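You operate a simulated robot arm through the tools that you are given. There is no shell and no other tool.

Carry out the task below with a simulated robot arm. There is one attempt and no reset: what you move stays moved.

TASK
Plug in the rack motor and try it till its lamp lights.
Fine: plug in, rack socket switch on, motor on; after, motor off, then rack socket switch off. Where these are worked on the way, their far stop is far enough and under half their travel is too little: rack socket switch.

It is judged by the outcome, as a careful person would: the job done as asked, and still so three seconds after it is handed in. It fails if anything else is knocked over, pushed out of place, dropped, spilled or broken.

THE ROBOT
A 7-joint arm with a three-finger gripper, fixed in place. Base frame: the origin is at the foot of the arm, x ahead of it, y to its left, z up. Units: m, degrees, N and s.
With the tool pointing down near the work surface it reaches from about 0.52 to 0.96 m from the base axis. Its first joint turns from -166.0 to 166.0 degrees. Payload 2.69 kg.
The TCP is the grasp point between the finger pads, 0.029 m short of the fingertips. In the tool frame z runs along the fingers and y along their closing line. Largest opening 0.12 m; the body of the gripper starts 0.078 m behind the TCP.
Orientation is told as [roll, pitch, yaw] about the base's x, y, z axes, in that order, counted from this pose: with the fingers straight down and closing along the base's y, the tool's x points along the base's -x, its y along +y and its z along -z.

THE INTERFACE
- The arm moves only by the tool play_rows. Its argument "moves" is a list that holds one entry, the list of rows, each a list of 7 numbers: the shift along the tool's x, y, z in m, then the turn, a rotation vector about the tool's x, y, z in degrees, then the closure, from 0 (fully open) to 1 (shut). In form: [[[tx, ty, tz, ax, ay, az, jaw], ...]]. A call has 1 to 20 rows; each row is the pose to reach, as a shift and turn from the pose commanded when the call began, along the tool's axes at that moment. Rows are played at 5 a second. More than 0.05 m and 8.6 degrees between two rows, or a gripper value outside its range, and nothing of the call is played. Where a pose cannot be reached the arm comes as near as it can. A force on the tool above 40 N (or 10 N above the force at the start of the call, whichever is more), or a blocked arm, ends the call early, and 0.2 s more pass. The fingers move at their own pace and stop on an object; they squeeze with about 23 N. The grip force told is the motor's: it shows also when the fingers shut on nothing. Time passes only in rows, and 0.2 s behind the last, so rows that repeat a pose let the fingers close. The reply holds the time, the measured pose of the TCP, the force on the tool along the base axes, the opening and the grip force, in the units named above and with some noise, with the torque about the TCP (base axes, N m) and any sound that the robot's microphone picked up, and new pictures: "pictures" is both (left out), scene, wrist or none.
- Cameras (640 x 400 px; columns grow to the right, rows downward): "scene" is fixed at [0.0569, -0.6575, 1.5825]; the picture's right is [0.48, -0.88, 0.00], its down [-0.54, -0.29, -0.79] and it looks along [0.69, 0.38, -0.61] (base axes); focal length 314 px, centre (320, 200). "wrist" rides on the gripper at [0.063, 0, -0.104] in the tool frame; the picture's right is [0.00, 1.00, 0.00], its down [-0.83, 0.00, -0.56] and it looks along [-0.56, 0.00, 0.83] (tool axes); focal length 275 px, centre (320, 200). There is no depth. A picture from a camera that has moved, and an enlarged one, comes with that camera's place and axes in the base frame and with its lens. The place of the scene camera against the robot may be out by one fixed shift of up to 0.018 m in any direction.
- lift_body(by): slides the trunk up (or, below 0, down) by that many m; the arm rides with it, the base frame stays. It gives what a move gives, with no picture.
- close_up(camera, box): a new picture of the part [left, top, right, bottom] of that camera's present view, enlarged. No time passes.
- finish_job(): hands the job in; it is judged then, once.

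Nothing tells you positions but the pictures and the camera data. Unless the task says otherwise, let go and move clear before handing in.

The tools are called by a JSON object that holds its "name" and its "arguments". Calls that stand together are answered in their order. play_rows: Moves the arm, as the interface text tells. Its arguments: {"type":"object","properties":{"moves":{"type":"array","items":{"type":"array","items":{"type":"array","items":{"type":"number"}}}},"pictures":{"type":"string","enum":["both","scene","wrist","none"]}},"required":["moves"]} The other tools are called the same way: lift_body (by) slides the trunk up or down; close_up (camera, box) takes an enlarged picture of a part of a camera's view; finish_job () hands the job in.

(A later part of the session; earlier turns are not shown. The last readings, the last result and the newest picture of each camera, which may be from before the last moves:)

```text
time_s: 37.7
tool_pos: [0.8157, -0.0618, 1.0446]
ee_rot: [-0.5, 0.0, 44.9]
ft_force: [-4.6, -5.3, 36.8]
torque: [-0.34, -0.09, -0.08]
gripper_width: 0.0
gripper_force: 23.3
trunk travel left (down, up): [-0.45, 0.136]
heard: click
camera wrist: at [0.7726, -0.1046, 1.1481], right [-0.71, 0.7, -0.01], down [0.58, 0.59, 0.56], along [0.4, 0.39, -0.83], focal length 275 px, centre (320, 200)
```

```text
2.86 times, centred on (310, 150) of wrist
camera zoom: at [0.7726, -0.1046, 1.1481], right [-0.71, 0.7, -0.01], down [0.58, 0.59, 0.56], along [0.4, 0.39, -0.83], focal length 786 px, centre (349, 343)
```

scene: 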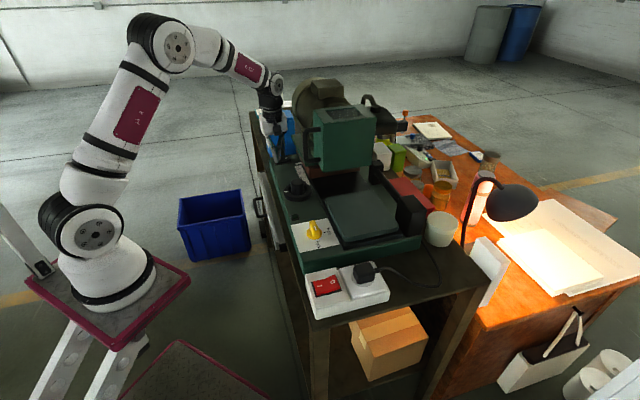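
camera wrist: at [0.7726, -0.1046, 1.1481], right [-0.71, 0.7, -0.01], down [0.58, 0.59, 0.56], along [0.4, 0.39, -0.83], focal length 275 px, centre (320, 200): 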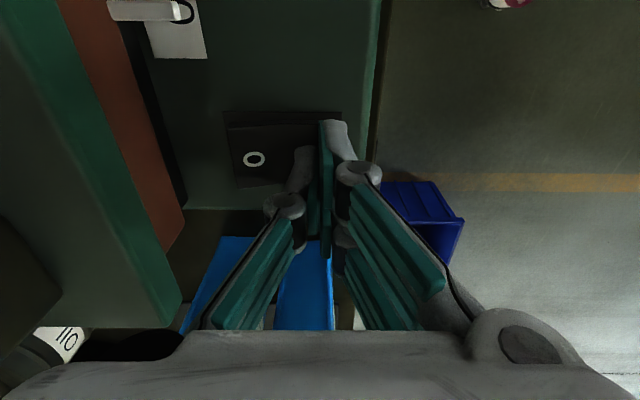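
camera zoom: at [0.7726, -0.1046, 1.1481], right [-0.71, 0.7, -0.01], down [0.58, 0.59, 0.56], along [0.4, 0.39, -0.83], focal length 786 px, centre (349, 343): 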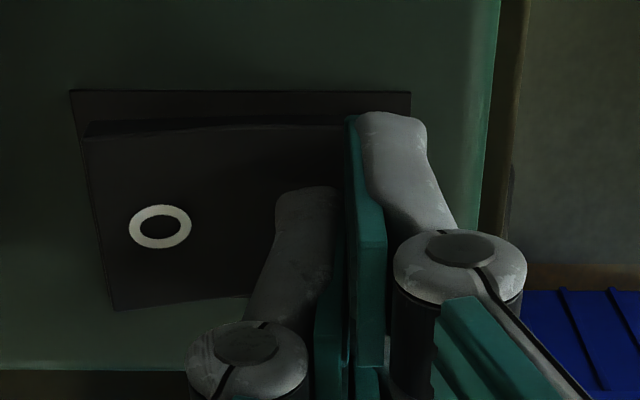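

A click again. I back off straight up and check the rocker and the lamp.

{"name": "play_rows", "arguments": {"moves": [[[0, 0, -0.02, 0, 0, 0, 1], [0, 0, -0.05, 0, 0, 0, 1], [0.02, 0, -0.09, 0, 0, 0, 1], [0.05, 0, -0.12, 0, 0, 0, 1], [0.05, 0, -0.12, 0, 0, 0, 0.3], [0.05, 0, -0.12, 0, 0, 0, 0]]]}}

{"name": "close_up", "arguments": {"camera": "scene", "box": [250, 140, 340, 260]}}

{"name": "close_up", "arguments": {"camera": "scene", "box": [290, 200, 320, 230]}}

{"name": "close_up", "arguments": {"camera": "wrist", "box": [190, 80, 340, 230]}}

```text
time_s: 39.1
tool_pos: [0.7841, -0.0944, 1.1613]
ee_rot: [-0.2, 0.2, 45.1]
ft_force: [0.4, -0.5, 0.4]
torque: [0.0, 0.02, -0.01]
gripper_width: 0.1186
gripper_force: 0.1
trunk travel left (down, up): [-0.45, 0.136]
camera wrist: at [0.7406, -0.1377, 1.2649], right [-0.71, 0.7, 0.0], down [0.59, 0.59, 0.55], along [0.39, 0.39, -0.83], focal length 275 px, centre (320, 200)
```

scene: 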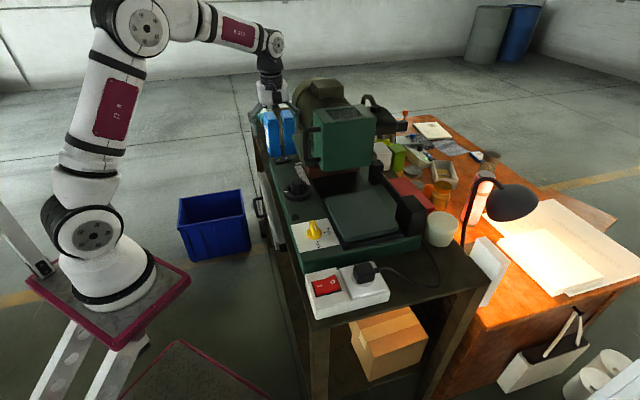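
wrist: 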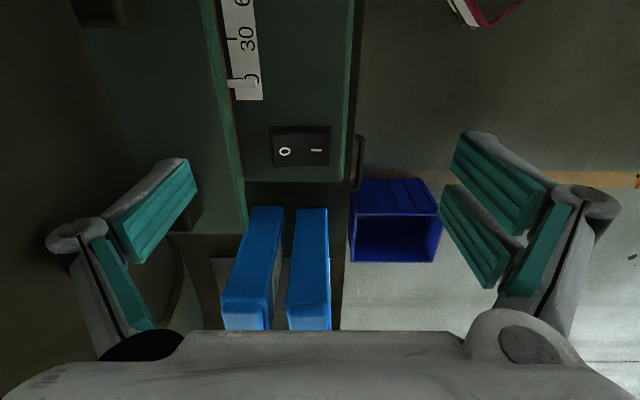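

```text
3.33 times, centred on (295, 200) of scene
camera zoom: at [0.0569, -0.6575, 1.5825], right [0.48, -0.88, 0.0], down [-0.54, -0.29, -0.79], along [0.69, 0.38, -0.61], focal length 1048 px, centre (403, 200)
```

zoom: 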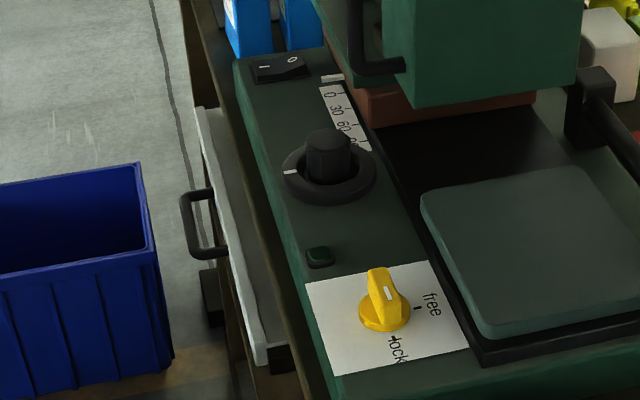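

```text
13.33 times, centred on (305, 215) of scene
camera zoom: at [0.0569, -0.6575, 1.5825], right [0.48, -0.88, 0.0], down [-0.54, -0.29, -0.79], along [0.69, 0.38, -0.61], focal length 4193 px, centre (520, 0)
```

zoom: 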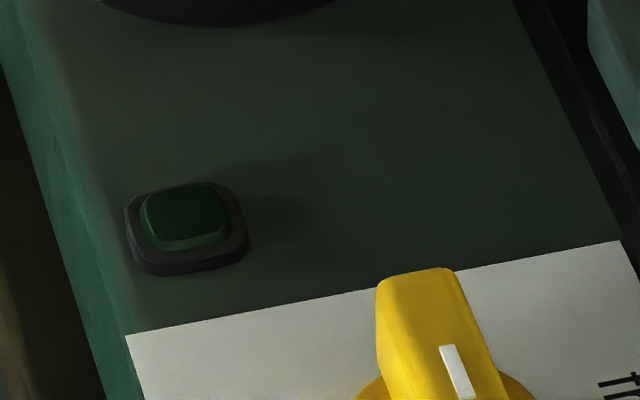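

```text
2.67 times, centred on (265, 155) of wrist
camera zoom: at [0.7406, -0.1377, 1.2649], right [-0.71, 0.7, 0.0], down [0.59, 0.59, 0.55], along [0.39, 0.39, -0.83], focal length 734 px, centre (467, 320)
```

zoom: 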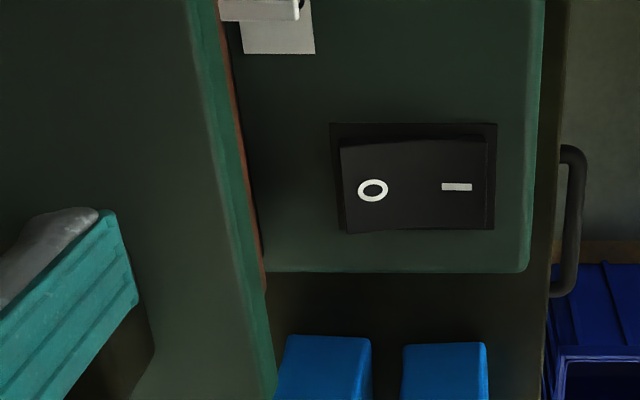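

The motor rocker is now on (O end up), but the lamp stays dark and there is no running sound. I check the plug and socket again closely.

{"name": "close_up", "arguments": {"camera": "scene", "box": [340, 250, 400, 300]}}

{"name": "close_up", "arguments": {"camera": "scene", "box": [290, 70, 420, 180]}}

{"name": "close_up", "arguments": {"camera": "scene", "box": [300, 230, 340, 260]}}

```text
8.00 times, centred on (370, 275) of scene
camera zoom: at [0.0569, -0.6575, 1.5825], right [0.48, -0.88, 0.0], down [-0.54, -0.29, -0.79], along [0.69, 0.38, -0.61], focal length 2516 px, centre (-80, -400)
```

zoom: 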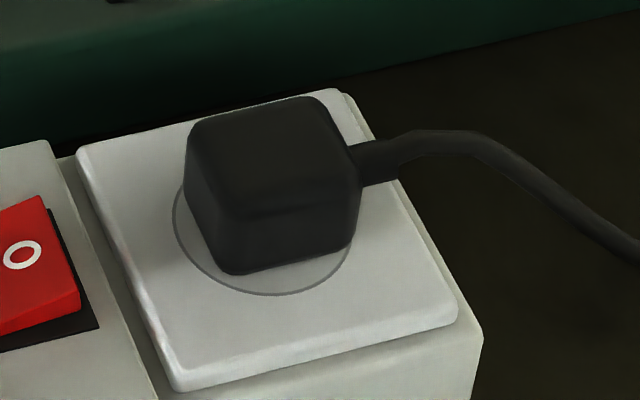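

```text
3.64 times, centred on (355, 125) of scene
camera zoom: at [0.0569, -0.6575, 1.5825], right [0.48, -0.88, 0.0], down [-0.54, -0.29, -0.79], along [0.69, 0.38, -0.61], focal length 1144 px, centre (193, 473)
```

zoom: 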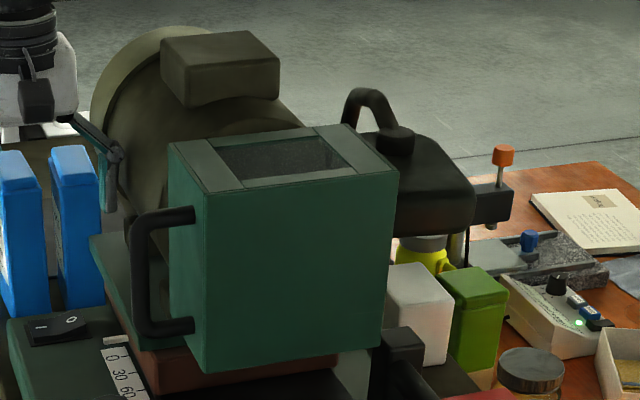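

```text
13.33 times, centred on (320, 245) of scene
camera zoom: at [0.0569, -0.6575, 1.5825], right [0.48, -0.88, 0.0], down [-0.54, -0.29, -0.79], along [0.69, 0.38, -0.61], focal length 4193 px, centre (320, -400)
```

zoom: 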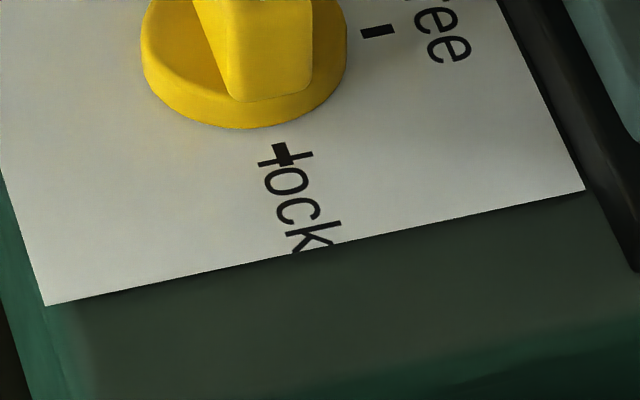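

The plug sits on the circle and looks about flush, but nothing runs yet. Before going back to it I let some seconds pass, tilting here to see the far end of the bench, where another socket block stands.

{"name": "play_rows", "arguments": {"moves": [[[0, 0, -0.01, 0, -8, 0, 0], [0, 0, -0.02, 0, -16, 0, 0], [0, 0, -0.03, 0, -24, 0, 0], [0, 0, -0.03, 0, -24, 0, 0], [0, 0, -0.03, 0, -24, 0, 0], [0, 0, -0.03, 0, -24, 0, 0]]]}}

{"name": "close_up", "arguments": {"camera": "wrist", "box": [180, 100, 440, 330]}}

{"name": "close_up", "arguments": {"camera": "scene", "box": [280, 190, 340, 250]}}

```text
time_s: 40.5
tool_pos: [0.7824, -0.0942, 1.1907]
ee_rot: [-0.1, -23.9, 45.1]
ft_force: [0.3, 0.1, -0.6]
torque: [-0.01, 0.0, -0.01]
gripper_width: 0.1202
gripper_force: 0.1
trunk travel left (down, up): [-0.45, 0.136]
camera wrist: at [0.7126, -0.1643, 1.2599], right [-0.71, 0.7, 0.0], down [0.37, 0.38, 0.84], along [0.6, 0.6, -0.54], focal length 275 px, centre (320, 200)
```

scene: 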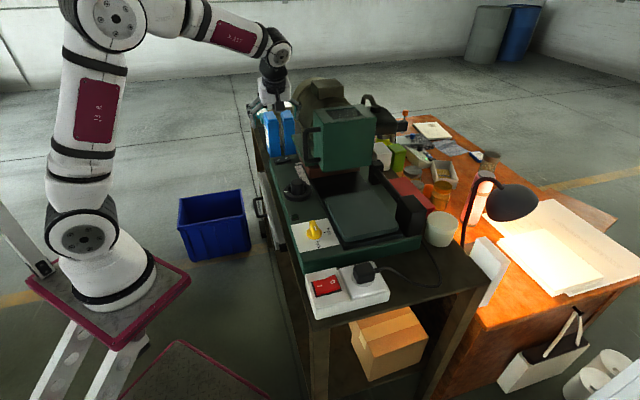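
wrist: 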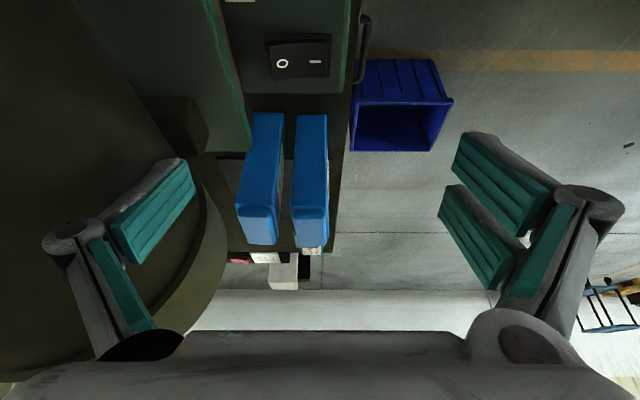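

```text
1.74 times, centred on (310, 215) of wrist
camera zoom: at [0.7126, -0.1643, 1.2599], right [-0.71, 0.7, 0.0], down [0.37, 0.38, 0.84], along [0.6, 0.6, -0.54], focal length 479 px, centre (337, 174)
```

zoom: 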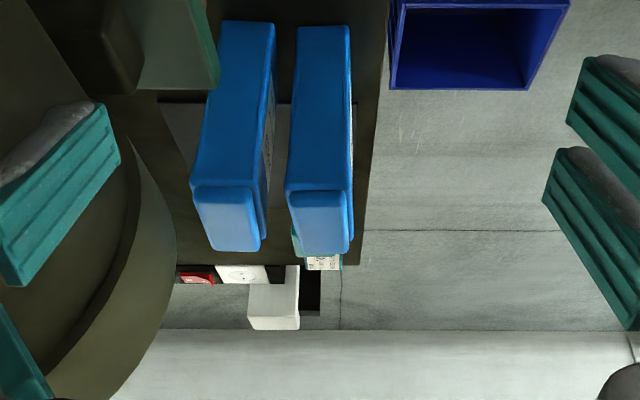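

```text
6.67 times, centred on (310, 220) of scene
camera zoom: at [0.0569, -0.6575, 1.5825], right [0.48, -0.88, 0.0], down [-0.54, -0.29, -0.79], along [0.69, 0.38, -0.61], focal length 2096 px, centre (387, 67)
```

zoom: 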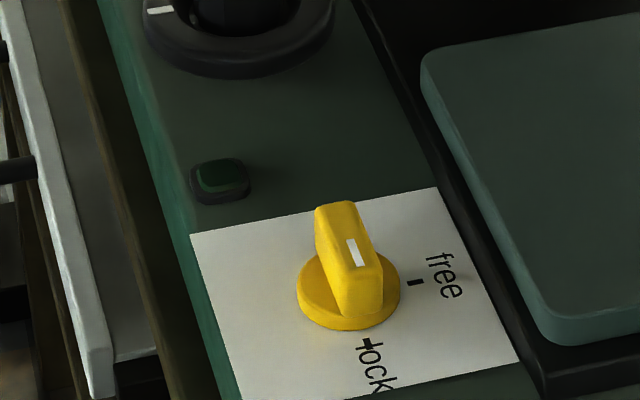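

The far socket belongs to something beyond this bench, so the near one is right. I wait 4 seconds to see if the lamp comes on with a delay.

{"name": "play_rows", "arguments": {"moves": [[[0, 0, 0, 0, 4, 0, 0], [0, 0, 0, 0, 8, 0, 0], [0, 0, 0, 0, 16, 0, 0], [0, 0, 0, 0, 24, 0, 0], [0, 0, 0, 0, 24, 0, 0], [0, 0, 0, 0, 24, 0, 0], [0, 0, 0, 0, 24, 0, 0], [0, 0, 0, 0, 24, 0, 0], [0, 0, 0, 0, 24, 0, 0], [0, 0, 0, 0, 24, 0, 0], [0, 0, 0, 0, 24, 0, 0], [0, 0, 0, 0, 24, 0, 0], [0, 0, 0, 0, 24, 0, 0], [0, 0, 0, 0, 24, 0, 0], [0, 0, 0, 0, 24, 0, 0], [0, 0, 0, 0, 24, 0, 0]]]}}

{"name": "close_up", "arguments": {"camera": "scene", "box": [250, 140, 340, 260]}}

```text
time_s: 43.9
tool_pos: [0.7817, -0.0952, 1.1921]
ee_rot: [-0.1, 0.3, 45.1]
ft_force: [0.3, 0.7, 0.2]
torque: [0.01, -0.01, 0.0]
gripper_width: 0.1199
gripper_force: 0.0
trunk travel left (down, up): [-0.45, 0.136]
camera wrist: at [0.7381, -0.1384, 1.2951], right [-0.71, 0.7, 0.0], down [0.59, 0.59, 0.55], along [0.39, 0.39, -0.83], focal length 275 px, centre (320, 200)
```

scene: 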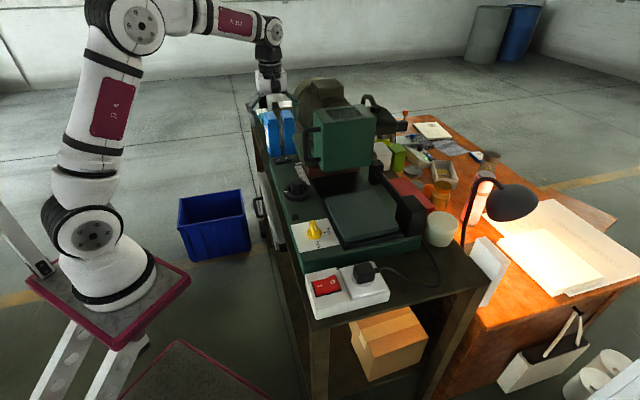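
wrist: 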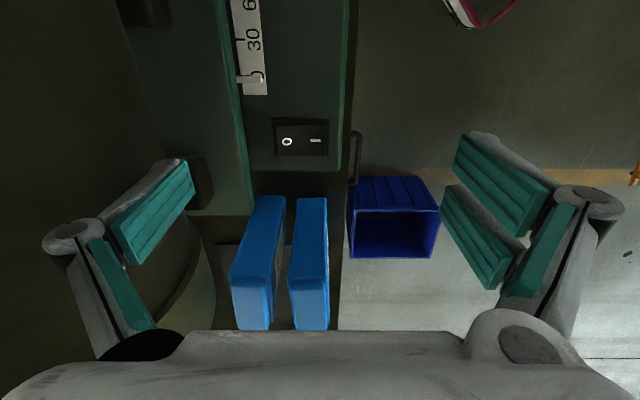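

```text
3.33 times, centred on (295, 200) of scene
camera zoom: at [0.0569, -0.6575, 1.5825], right [0.48, -0.88, 0.0], down [-0.54, -0.29, -0.79], along [0.69, 0.38, -0.61], focal length 1048 px, centre (403, 200)
```

zoom: 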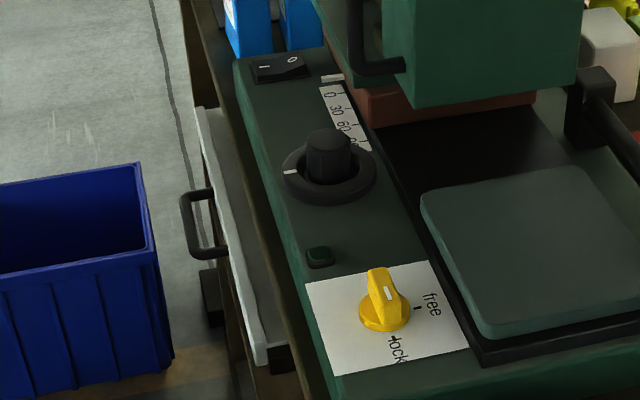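

Still dark, so the plug is likely not really in. A careful person would switch things off again before reseating it: first the motor. I turn the tool back to −45° (thin side toward the machine's motor) to press the rocker's "O" end.

{"name": "play_rows", "arguments": {"moves": [[[0, 0, 0, 0, 0, 8.2, 0.5], [0, 0, 0, 0, 0, 16.4, 1], [0, 0, 0, 0, 0, 24.6, 1], [0, 0, 0, 0, 0, 32.8, 1], [0, 0, 0, 0, 0, 41, 1], [0, 0, 0, 0, 0, 49.2, 1], [0, 0, 0, 0, 0, 57.4, 1], [0, 0, 0, 0, 0, 65.6, 1], [0, 0, 0, 0, 0, 73.8, 1], [0, 0, 0, 0, 0, 82, 1], [0, 0, 0, 0, 0, 90, 1], [0, 0, 0, 0, 0, 90, 1]]]}}

{"name": "close_up", "arguments": {"camera": "wrist", "box": [200, 40, 480, 240]}}

```text
time_s: 46.5
tool_pos: [0.7821, -0.0947, 1.192]
ee_rot: [-0.2, 0.0, -45.1]
ft_force: [-0.7, -0.1, 0.2]
torque: [-0.02, 0.0, 0.01]
gripper_width: 0.0001
gripper_force: 22.9
trunk travel left (down, up): [-0.45, 0.136]
camera wrist: at [0.7379, -0.0491, 1.2946], right [0.71, 0.71, 0.0], down [0.59, -0.58, 0.56], along [0.39, -0.4, -0.83], focal length 275 px, centre (320, 200)
```

scene: 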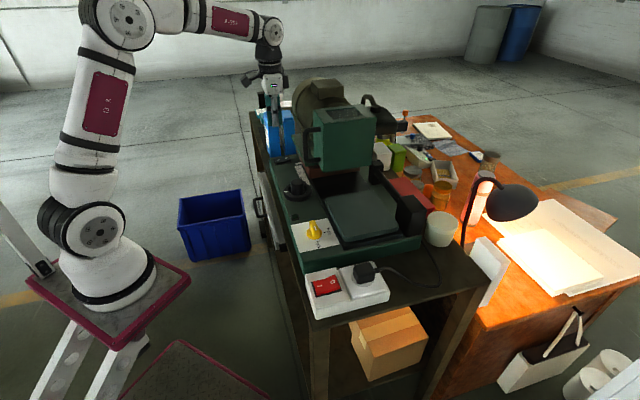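
wrist: 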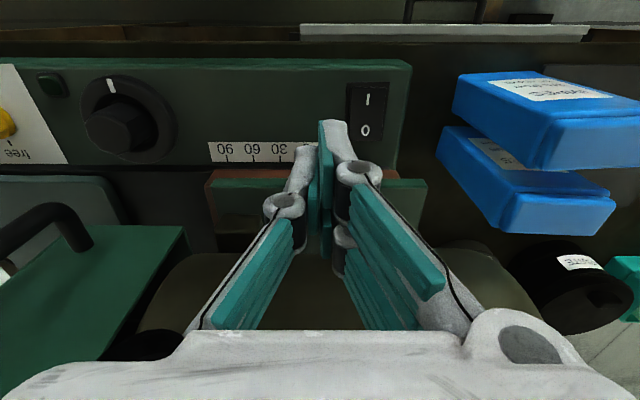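

```text
2.00 times, centred on (340, 140) of wrist
camera zoom: at [0.7379, -0.0491, 1.2946], right [0.71, 0.71, 0.0], down [0.59, -0.58, 0.56], along [0.39, -0.4, -0.83], focal length 551 px, centre (280, 320)
```

zoom: 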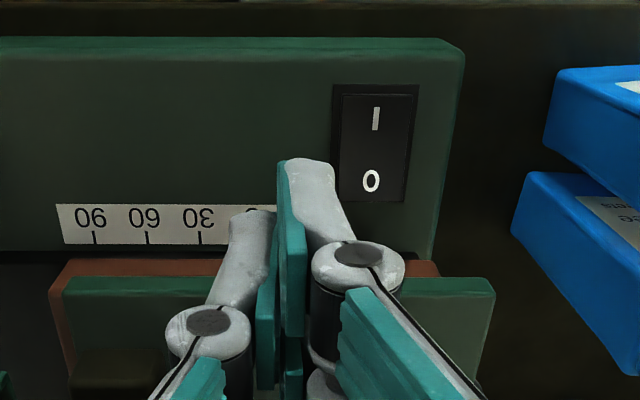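

The rocker's raised "O" end is at u≈0.665, v≈0.537. I go over it and then press it.

{"name": "play_rows", "arguments": {"moves": [[[-0.02, 0.025, 0.03, 0, 0, 0, 1], [-0.04, 0.0505, 0.06, 0, 0, 0, 1], [-0.04, 0.0505, 0.1, 0, 0, 0, 1], [-0.04, 0.0505, 0.117, 0, 0, 0, 1], [-0.04, 0.0505, 0.117, 0, 0, 0, 1]]]}}

{"name": "close_up", "arguments": {"camera": "wrist", "box": [240, 60, 420, 220]}}

{"name": "close_up", "arguments": {"camera": "scene", "box": [240, 80, 340, 180]}}

```text
time_s: 47.7
tool_pos: [0.8439, -0.0829, 1.0763]
ee_rot: [-0.1, -0.3, -44.9]
ft_force: [-17.8, 22.0, 16.9]
torque: [-3.15, -2.23, -0.28]
gripper_width: 0.0001
gripper_force: 23.2
trunk travel left (down, up): [-0.45, 0.136]
camera wrist: at [0.7998, -0.0377, 1.1789], right [0.7, 0.71, 0.0], down [0.59, -0.58, 0.56], along [0.4, -0.39, -0.83], focal length 275 px, centre (320, 200)
```

scene: 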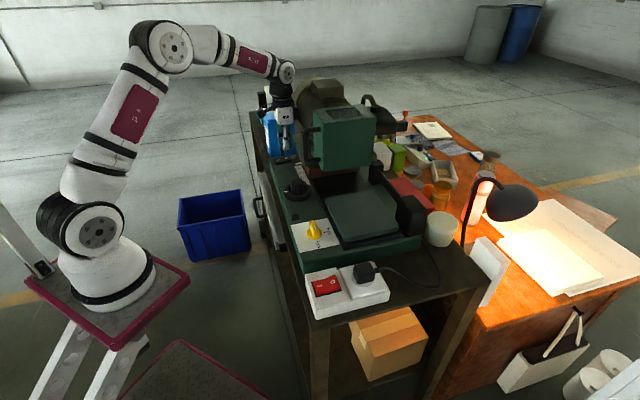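
wrist: 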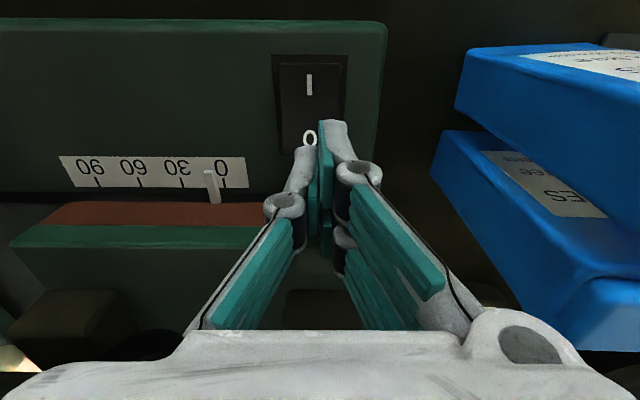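

```text
2.50 times, centred on (330, 140) of wrist
camera zoom: at [0.7998, -0.0377, 1.1789], right [0.7, 0.71, 0.0], down [0.59, -0.58, 0.56], along [0.4, -0.39, -0.83], focal length 688 px, centre (295, 350)
```

zoom: 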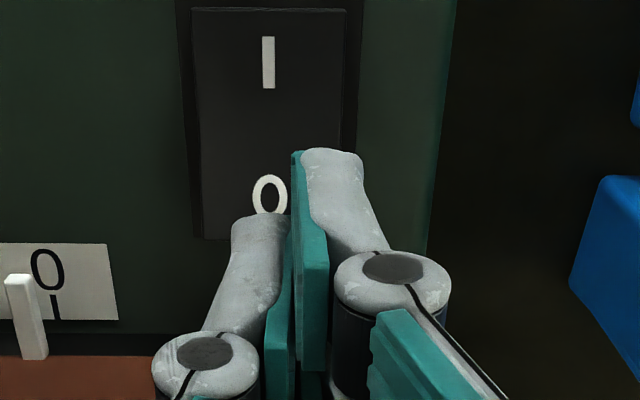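

```text
4.00 times, centred on (290, 130) of scene
camera zoom: at [0.0569, -0.6575, 1.5825], right [0.48, -0.88, 0.0], down [-0.54, -0.29, -0.79], along [0.69, 0.38, -0.61], focal length 1258 px, centre (440, 480)
```

zoom: 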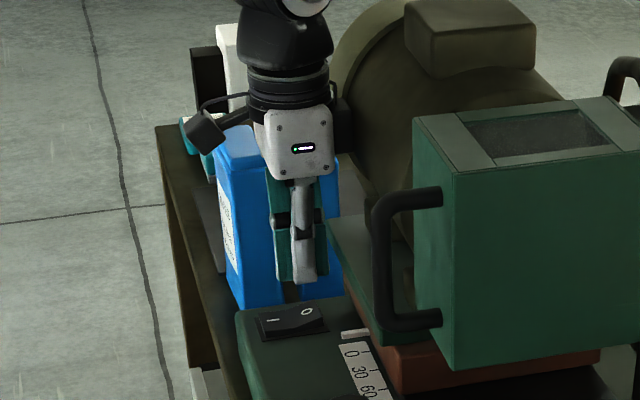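

The tool feels a sideways push of about 28 N: the wrist is touching the machine's motor housing on the far side. I back straight off toward the arm's side and up right away.

{"name": "play_rows", "arguments": {"moves": [[[0.015, 0, -0.005, 0, 0, 0, 1], [0.03, 0, -0.02, 0, 0, 0, 1], [0.04, 0, -0.05, 0, 0, 0, 1], [0.04, 0, -0.08, 0, 0, 0, 1], [0.04, 0, -0.08, 0, 0, 0, 1]]]}}

{"name": "close_up", "arguments": {"camera": "scene", "box": [240, 60, 400, 180]}}

```text
time_s: 48.9
tool_pos: [0.8145, -0.0606, 1.1561]
ee_rot: [-0.2, -0.2, -45.1]
ft_force: [0.1, 0.6, -0.5]
torque: [0.01, -0.01, 0.0]
gripper_width: 0.0002
gripper_force: 22.9
trunk travel left (down, up): [-0.45, 0.136]
camera wrist: at [0.7715, -0.0147, 1.2591], right [0.7, 0.71, 0.0], down [0.59, -0.58, 0.56], along [0.39, -0.4, -0.83], focal length 275 px, centre (320, 200)
```

scene: 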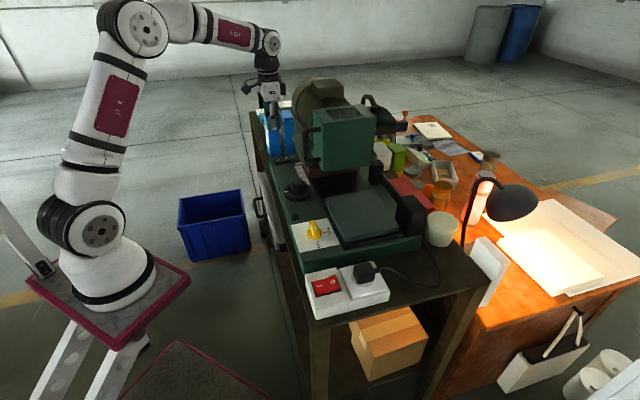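
wrist: 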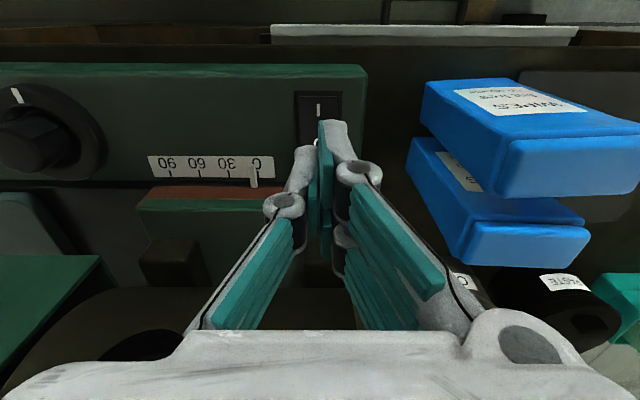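

```text
3.33 times, centred on (320, 120) of scene
camera zoom: at [0.0569, -0.6575, 1.5825], right [0.48, -0.88, 0.0], down [-0.54, -0.29, -0.79], along [0.69, 0.38, -0.61], focal length 1048 px, centre (320, 467)
```

zoom: 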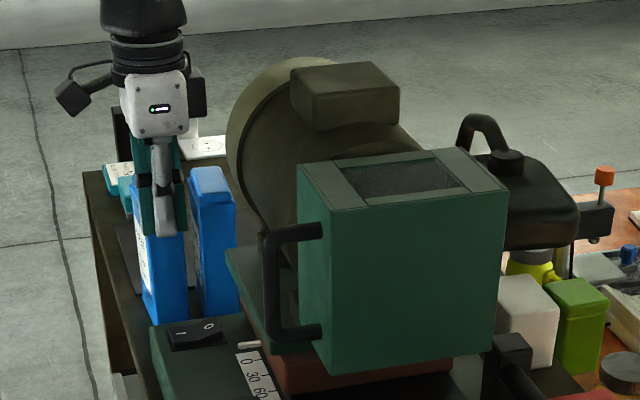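

Clear again and nothing was moved. To press the "O" end without the wrist touching the motor, I'll turn to +45° and lean the tool back 25° away from the motor. First the turn, a bit further from the motor.

{"name": "play_rows", "arguments": {"moves": [[[0.01, 0, -0.005, 0, 0, -8.2, 1], [0.02, 0, -0.01, 0, 0, -16.4, 1], [0.03, 0, -0.015, 0, 0, -24.6, 1], [0.035, 0, -0.02, 0, 0, -32.8, 1], [0.035, 0, -0.02, 0, 0, -41, 1], [0.035, 0, -0.02, 0, 0, -49.2, 1], [0.035, 0, -0.02, 0, 0, -57.4, 1], [0.035, 0, -0.02, 0, 0, -65.6, 1], [0.035, 0, -0.02, 0, 0, -73.8, 1], [0.035, 0, -0.02, 0, 0, -82, 1], [0.035, 0, -0.02, 0, 0, -90, 1], [0.035, 0, -0.02, 0, 0, -90, 1]]], "pictures": "none"}}

{"name": "play_rows", "arguments": {"moves": [[[0, 0, 0, 6.25, 0, 0, 1], [0, 0, 0, 12.5, 0, 0, 1], [0, 0, 0, 18.75, 0, 0, 1], [0, 0, 0, 25, 0, 0, 1], [0, 0, 0, 25, 0, 0, 1]]]}}

```text
time_s: 51.5
tool_pos: [0.7917, -0.0346, 1.1739]
ee_rot: [-0.1, 0.2, 45.1]
ft_force: [-0.9, 0.2, 0.5]
torque: [-0.01, 0.02, -0.01]
gripper_width: 0.0
gripper_force: 23.7
trunk travel left (down, up): [-0.45, 0.136]
```

```text
time_s: 52.7
tool_pos: [0.7933, -0.0349, 1.1749]
ee_rot: [-25.2, 0.2, 44.9]
ft_force: [-0.1, 0.2, -0.1]
torque: [0.0, 0.0, 0.0]
gripper_width: 0.0003
gripper_force: 23.5
trunk travel left (down, up): [-0.45, 0.136]
camera wrist: at [0.7184, -0.0465, 1.2681], right [-0.64, 0.64, -0.43], down [0.42, 0.76, 0.5], along [0.64, 0.14, -0.76], focal length 275 px, centre (320, 200)
```

scene: 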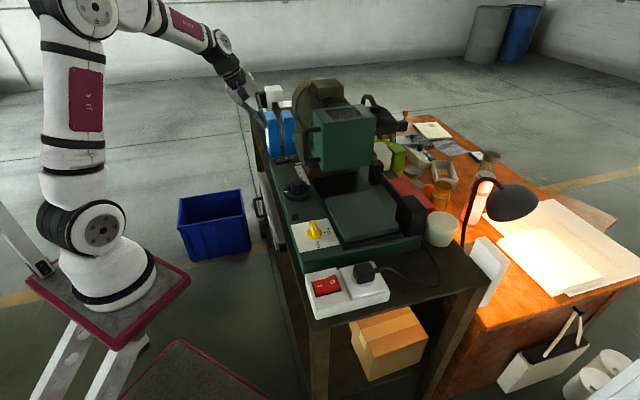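
wrist: 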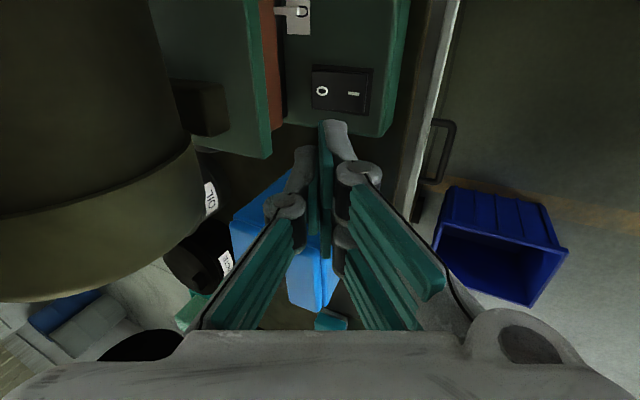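

The lean gives good clearance from the motor. I now advance along the finger direction to just above the "O" end.

{"name": "play_rows", "arguments": {"moves": [[[0, -0.0042, 0.0315, 0, 0, 0, 1], [0, -0.0084, 0.063, 0, 0, 0, 1], [-0.0007, -0.0126, 0.0945, 0, 0, 0, 1], [-0.0007, -0.0168, 0.122, 0, 0, 0, 1], [-0.0007, -0.0168, 0.122, 0, 0, 0, 1]]]}}

{"name": "close_up", "arguments": {"camera": "wrist", "box": [240, 60, 420, 220]}}

{"name": "close_up", "arguments": {"camera": "scene", "box": [240, 90, 330, 180]}}

```text
time_s: 53.9
tool_pos: [0.8401, -0.081, 1.0713]
ee_rot: [-25.1, 0.2, 45.0]
ft_force: [-0.2, 0.3, 0.0]
torque: [-0.01, 0.0, -0.02]
gripper_width: 0.0
gripper_force: 23.3
trunk travel left (down, up): [-0.45, 0.136]
camera wrist: at [0.7656, -0.0935, 1.1653], right [-0.64, 0.64, -0.42], down [0.42, 0.76, 0.5], along [0.64, 0.14, -0.76], focal length 275 px, centre (320, 200)
```

scene: 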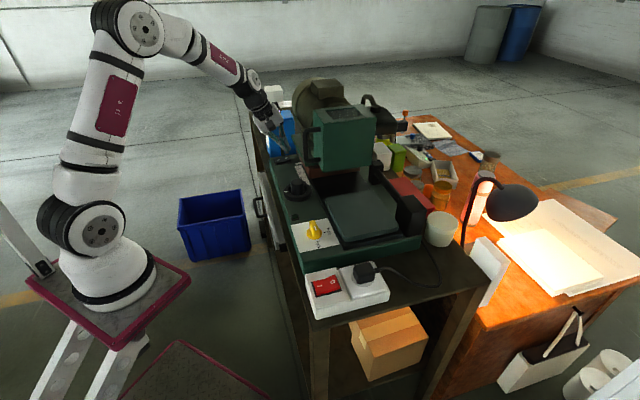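
wrist: 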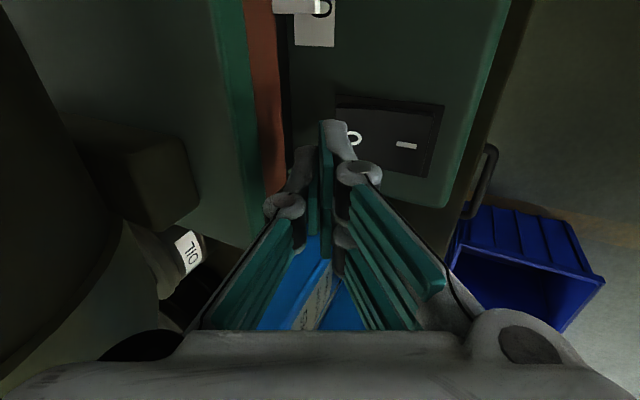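

```text
2.50 times, centred on (330, 140) of wrist
camera zoom: at [0.7656, -0.0935, 1.1653], right [-0.64, 0.64, -0.42], down [0.42, 0.76, 0.5], along [0.64, 0.14, -0.76], focal length 688 px, centre (295, 350)
```

zoom: 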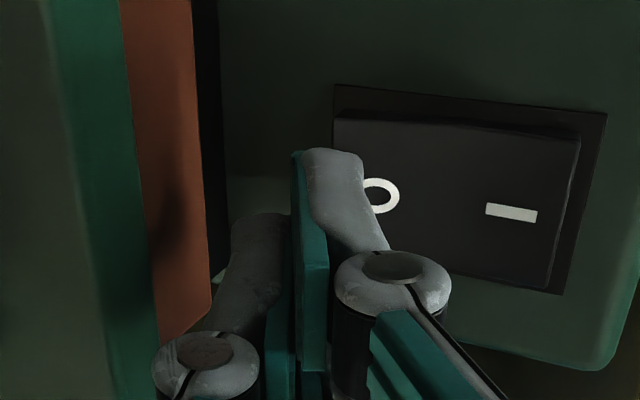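

```text
4.44 times, centred on (285, 135) of scene
camera zoom: at [0.0569, -0.6575, 1.5825], right [0.48, -0.88, 0.0], down [-0.54, -0.29, -0.79], along [0.69, 0.38, -0.61], focal length 1398 px, centre (476, 489)
```

zoom: 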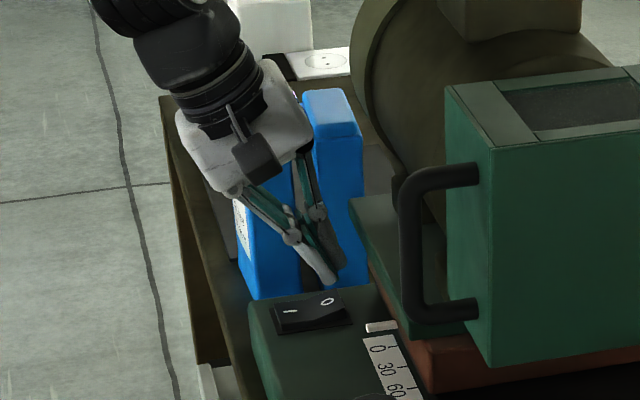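

Tips stand just above the "O" half, clear of bottles and carriage. I press straight down.

{"name": "play_rows", "arguments": {"moves": [[[0, 0.0049, 0.0176, 0, 0, 0, 1], [0, 0.007, 0.0221, 0, 0, 0, 1], [0, 0.0083, 0.0249, 0, 0, 0, 1], [0, 0.0091, 0.0267, 0, 0, 0, 1], [0, 0.01, 0.0285, 0, 0, 0, 1], [0, 0.01, 0.0285, 0, 0, 0, 1]]]}}

{"name": "close_up", "arguments": {"camera": "wrist", "box": [240, 60, 420, 220]}}

```text
time_s: 55.3
tool_pos: [0.8457, -0.0844, 1.045]
ee_rot: [-25.6, -0.1, 45.0]
ft_force: [-2.7, 0.2, 11.9]
torque: [-0.07, 0.05, 0.0]
gripper_width: 0.0
gripper_force: 23.2
trunk travel left (down, up): [-0.45, 0.136]
heard: click
stopped in row 6: the force on the tool passed its limit at 41 N (the readings are from after the stop); the commanded pose is now the measured one
camera wrist: at [0.7694, -0.0966, 1.1383], right [-0.64, 0.63, -0.43], down [0.42, 0.76, 0.5], along [0.65, 0.14, -0.75], focal length 275 px, centre (320, 200)
```

scene: 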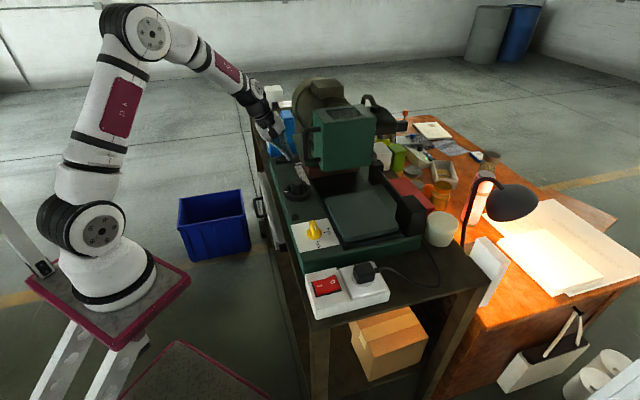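
wrist: 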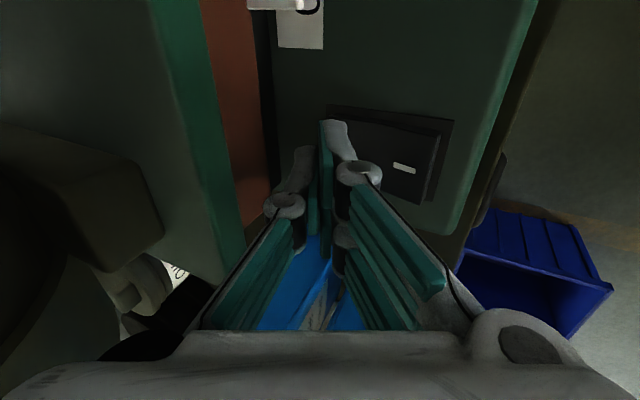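

```text
2.50 times, centred on (330, 140) of wrist
camera zoom: at [0.7694, -0.0966, 1.1383], right [-0.64, 0.63, -0.43], down [0.42, 0.76, 0.5], along [0.65, 0.14, -0.75], focal length 688 px, centre (295, 350)
```

zoom: 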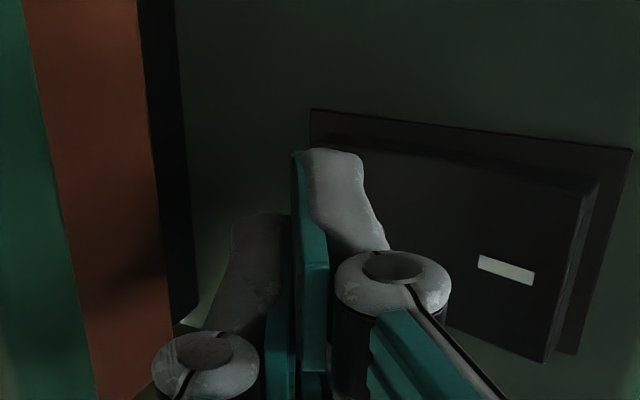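

The motor rocker clicked back to off ("I" end up). I retreat along the finger direction and straighten up, away from the machine.

{"name": "play_rows", "arguments": {"moves": [[[0, 0, -0.03, 0, 0, 0, 1], [0, 0.005, -0.07, 0, 0, 0, 1], [0, 0.02, -0.11, 0, 0, 0, 1], [0, 0.03, -0.14, 0, 0, 0, 1], [0, 0.03, -0.14, -8, 0, 0, 1], [0, 0.03, -0.14, -16, 0, 0, 1], [0, 0.03, -0.14, -24, 0, 0, 1], [0, 0.03, -0.14, -25.5, 0, 0, 1]]]}}

{"name": "close_up", "arguments": {"camera": "scene", "box": [250, 100, 340, 260]}}

```text
time_s: 57.1
tool_pos: [0.782, -0.0227, 1.1578]
ee_rot: [0.2, 0.0, 45.0]
ft_force: [-0.2, -1.1, -0.6]
torque: [0.01, 0.04, 0.03]
gripper_width: 0.0
gripper_force: 23.1
trunk travel left (down, up): [-0.45, 0.136]
camera wrist: at [0.739, -0.0665, 1.2604], right [-0.71, 0.7, 0.0], down [0.59, 0.59, 0.56], along [0.39, 0.4, -0.83], focal length 275 px, centre (320, 200)
```

scene: 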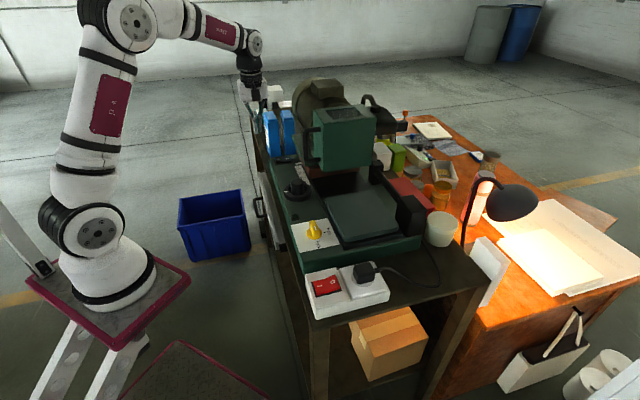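
wrist: 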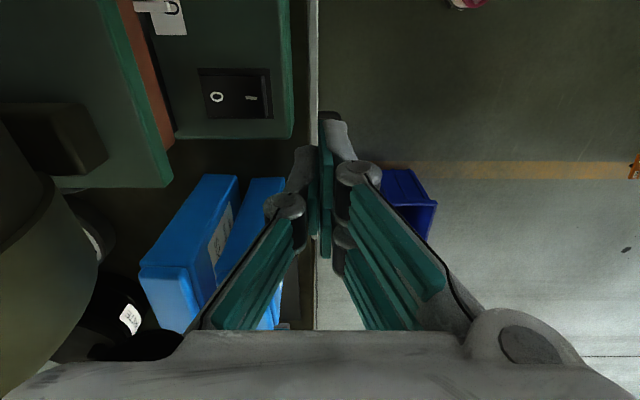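

```text
2.50 times, centred on (295, 180) of scene
camera zoom: at [0.0569, -0.6575, 1.5825], right [0.48, -0.88, 0.0], down [-0.54, -0.29, -0.79], along [0.69, 0.38, -0.61], focal length 786 px, centre (382, 250)
```

zoom: 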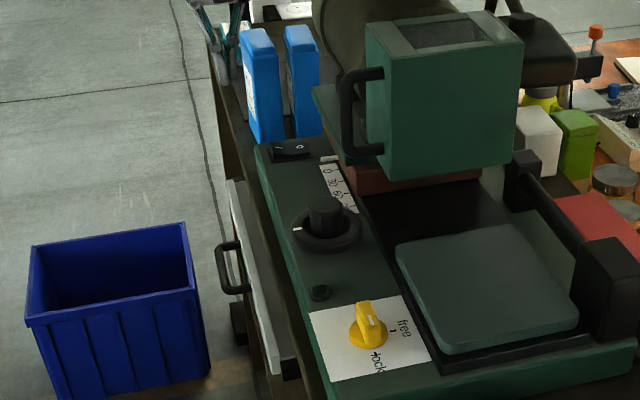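

Motor is off again. I travel back along the bench's outer side to the red rocker, turning to −45° on the way.

{"name": "play_rows", "arguments": {"moves": [[[0.04, 0.02, -0.015, 0, 0, 7.5, 1], [0.08, 0.04, -0.03, 0, 0, 15, 1], [0.125, 0.05, -0.04, 0, 0, 22.5, 1], [0.173, 0.05, -0.04, 0, 0, 30, 1], [0.221, 0.05, -0.04, 0, 0, 37.5, 1], [0.269, 0.05, -0.04, 0, 0, 45, 1], [0.317, 0.05, -0.04, 0, 0, 52.5, 1], [0.365, 0.05, -0.04, 0, 0, 60, 1], [0.413, 0.05, -0.04, 0, 0, 67.5, 1], [0.461, 0.05, -0.04, 0, 0, 75, 1], [0.509, 0.05, -0.04, 0, 0, 82.5, 0.5], [0.55, 0.05, -0.04, 0, 0, 90, 0], [0.55, 0.05, -0.04, 0, 0, 90, 0]]]}}

{"name": "close_up", "arguments": {"camera": "wrist", "box": [240, 100, 400, 300]}}

```text
time_s: 59.9
tool_pos: [0.3549, -0.3767, 1.197]
ee_rot: [0.0, 0.1, -45.0]
ft_force: [0.3, 0.0, 0.5]
torque: [0.0, 0.07, 0.0]
gripper_width: 0.1199
gripper_force: 0.1
trunk travel left (down, up): [-0.45, 0.136]
camera wrist: at [0.3119, -0.3311, 1.3009], right [0.7, 0.71, 0.0], down [0.59, -0.59, 0.55], along [0.39, -0.39, -0.83], focal length 275 px, centre (320, 200)
```

scene: 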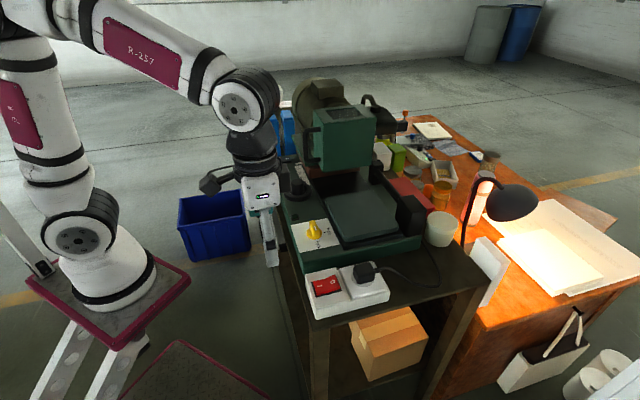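
wrist: 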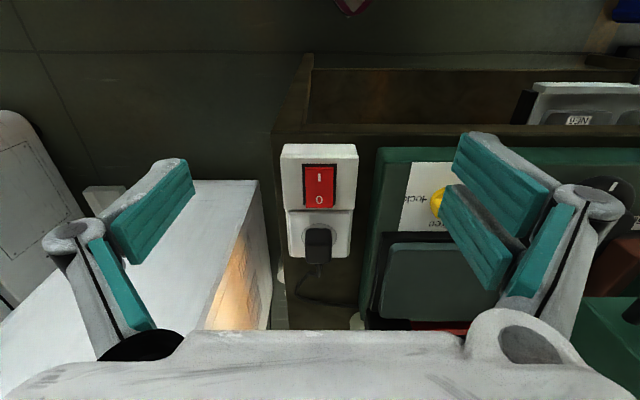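

```text
2.00 times, centred on (320, 200) of wrist
camera zoom: at [0.3119, -0.3311, 1.3009], right [0.7, 0.71, 0.0], down [0.59, -0.59, 0.55], along [0.39, -0.39, -0.83], focal length 551 px, centre (320, 200)
```

zoom: 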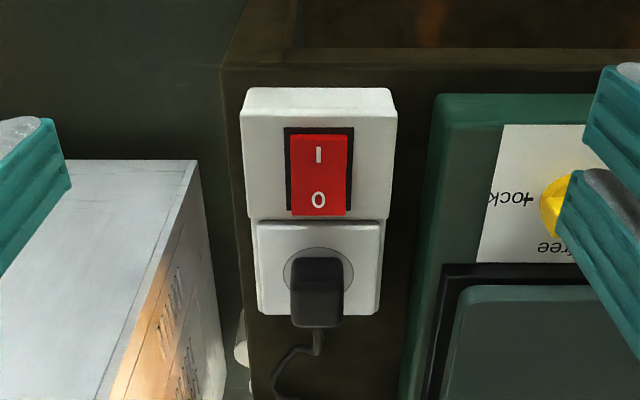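

From here I take a strong close-up of the plug on the socket to judge its seating.

{"name": "close_up", "arguments": {"camera": "wrist", "box": [285, 205, 355, 275]}}

{"name": "close_up", "arguments": {"camera": "wrist", "box": [285, 145, 355, 225]}}

```text
5.71 times, centred on (320, 240) of wrist
camera zoom: at [0.3119, -0.3311, 1.3009], right [0.7, 0.71, 0.0], down [0.59, -0.59, 0.55], along [0.39, -0.39, -0.83], focal length 1573 px, centre (320, -29)
```

zoom: 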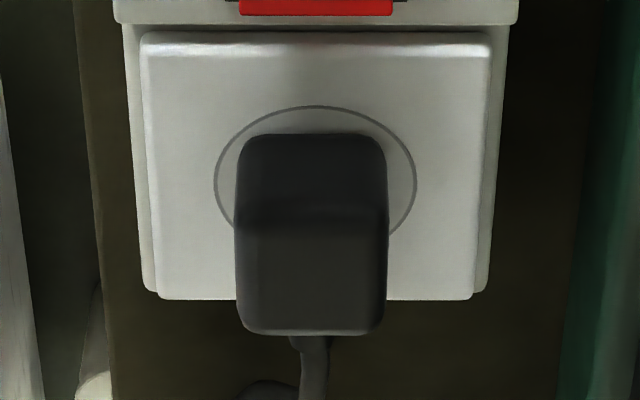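

```text
5.00 times, centred on (320, 185) of wrist
camera zoom: at [0.3119, -0.3311, 1.3009], right [0.7, 0.71, 0.0], down [0.59, -0.59, 0.55], along [0.39, -0.39, -0.83], focal length 1376 px, centre (320, 275)
```

zoom: 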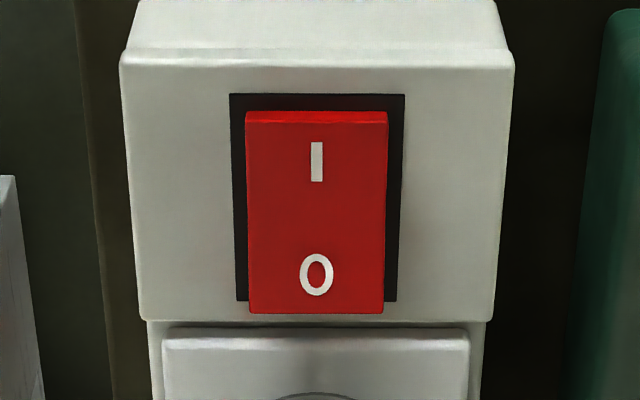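

By measurement the plug sits flush and centred to about 1 mm, so it may just need a firmer push than my fingers' grip could give. First I switch the socket off: I go above the red rocker's raised "O" end.

{"name": "play_rows", "arguments": {"moves": [[[-0.045, 0, 0.01, 0, 0, 0, 0.5], [-0.09, 0, 0.02, 0, 0, 0, 1], [-0.136, 0.001, 0.035, 0, 0, 0, 1], [-0.136, 0.001, 0.08, 0, 0, 0, 1], [-0.136, 0.001, 0.12, 0, 0, 0, 1], [-0.136, 0.001, 0.12, 0, 0, 0, 1]]]}}

{"name": "close_up", "arguments": {"camera": "scene", "box": [290, 220, 400, 320]}}

{"name": "close_up", "arguments": {"camera": "wrist", "box": [240, 40, 400, 220]}}

```text
time_s: 61.3
tool_pos: [0.4551, -0.4713, 1.0771]
ee_rot: [0.0, 0.1, -45.0]
ft_force: [-0.6, 0.0, -0.7]
torque: [0.02, -0.03, -0.02]
gripper_width: 0.0
gripper_force: 22.7
trunk travel left (down, up): [-0.45, 0.136]
camera wrist: at [0.4111, -0.4263, 1.1802], right [0.7, 0.71, 0.0], down [0.59, -0.59, 0.55], along [0.39, -0.39, -0.83], focal length 275 px, centre (320, 200)
```

scene: 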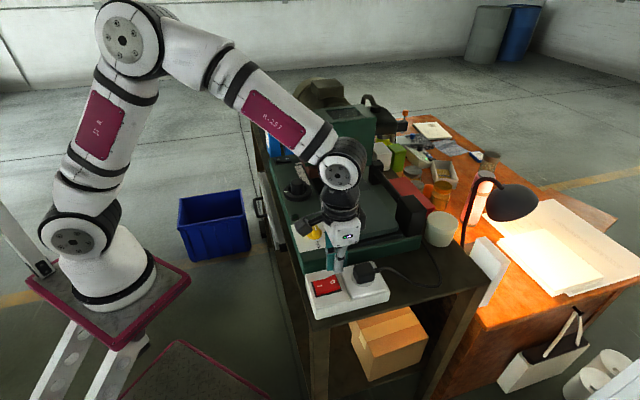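
wrist: 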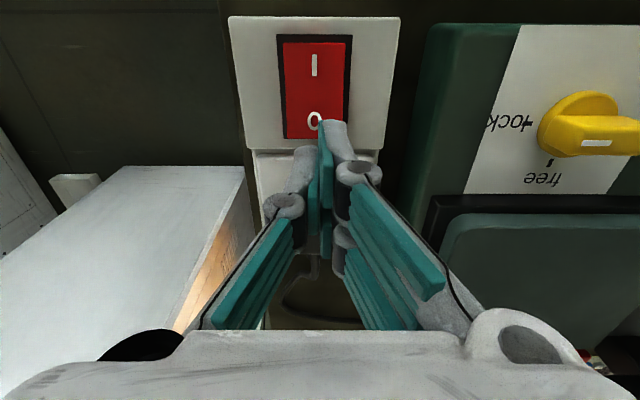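

```text
4.00 times, centred on (345, 270) of scene
camera zoom: at [0.0569, -0.6575, 1.5825], right [0.48, -0.88, 0.0], down [-0.54, -0.29, -0.79], along [0.69, 0.38, -0.61], focal length 1258 px, centre (220, -80)
```

zoom: 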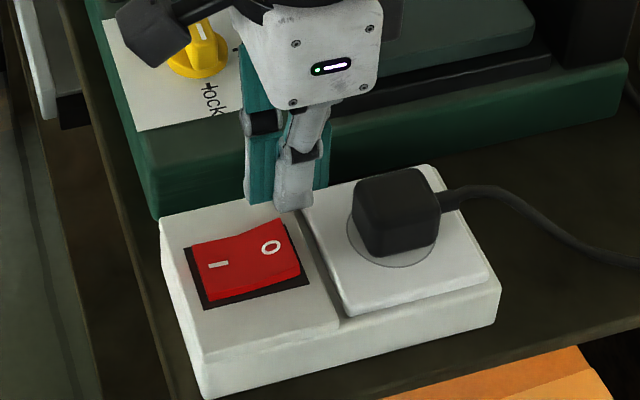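

```text
2.22 times, centred on (320, 130) of wrist
camera zoom: at [0.4111, -0.4263, 1.1802], right [0.7, 0.71, 0.0], down [0.59, -0.59, 0.55], along [0.39, -0.39, -0.83], focal length 612 px, centre (320, 356)
```

zoom: 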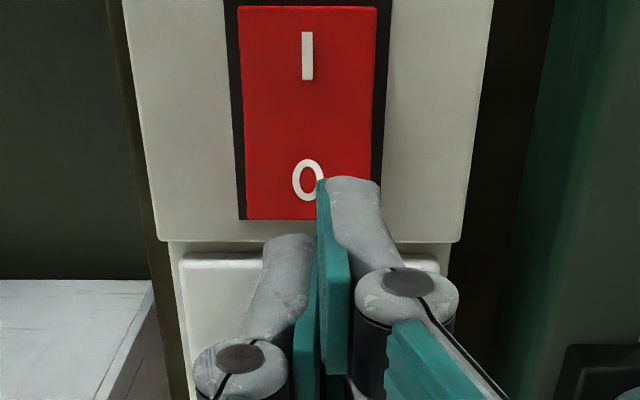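

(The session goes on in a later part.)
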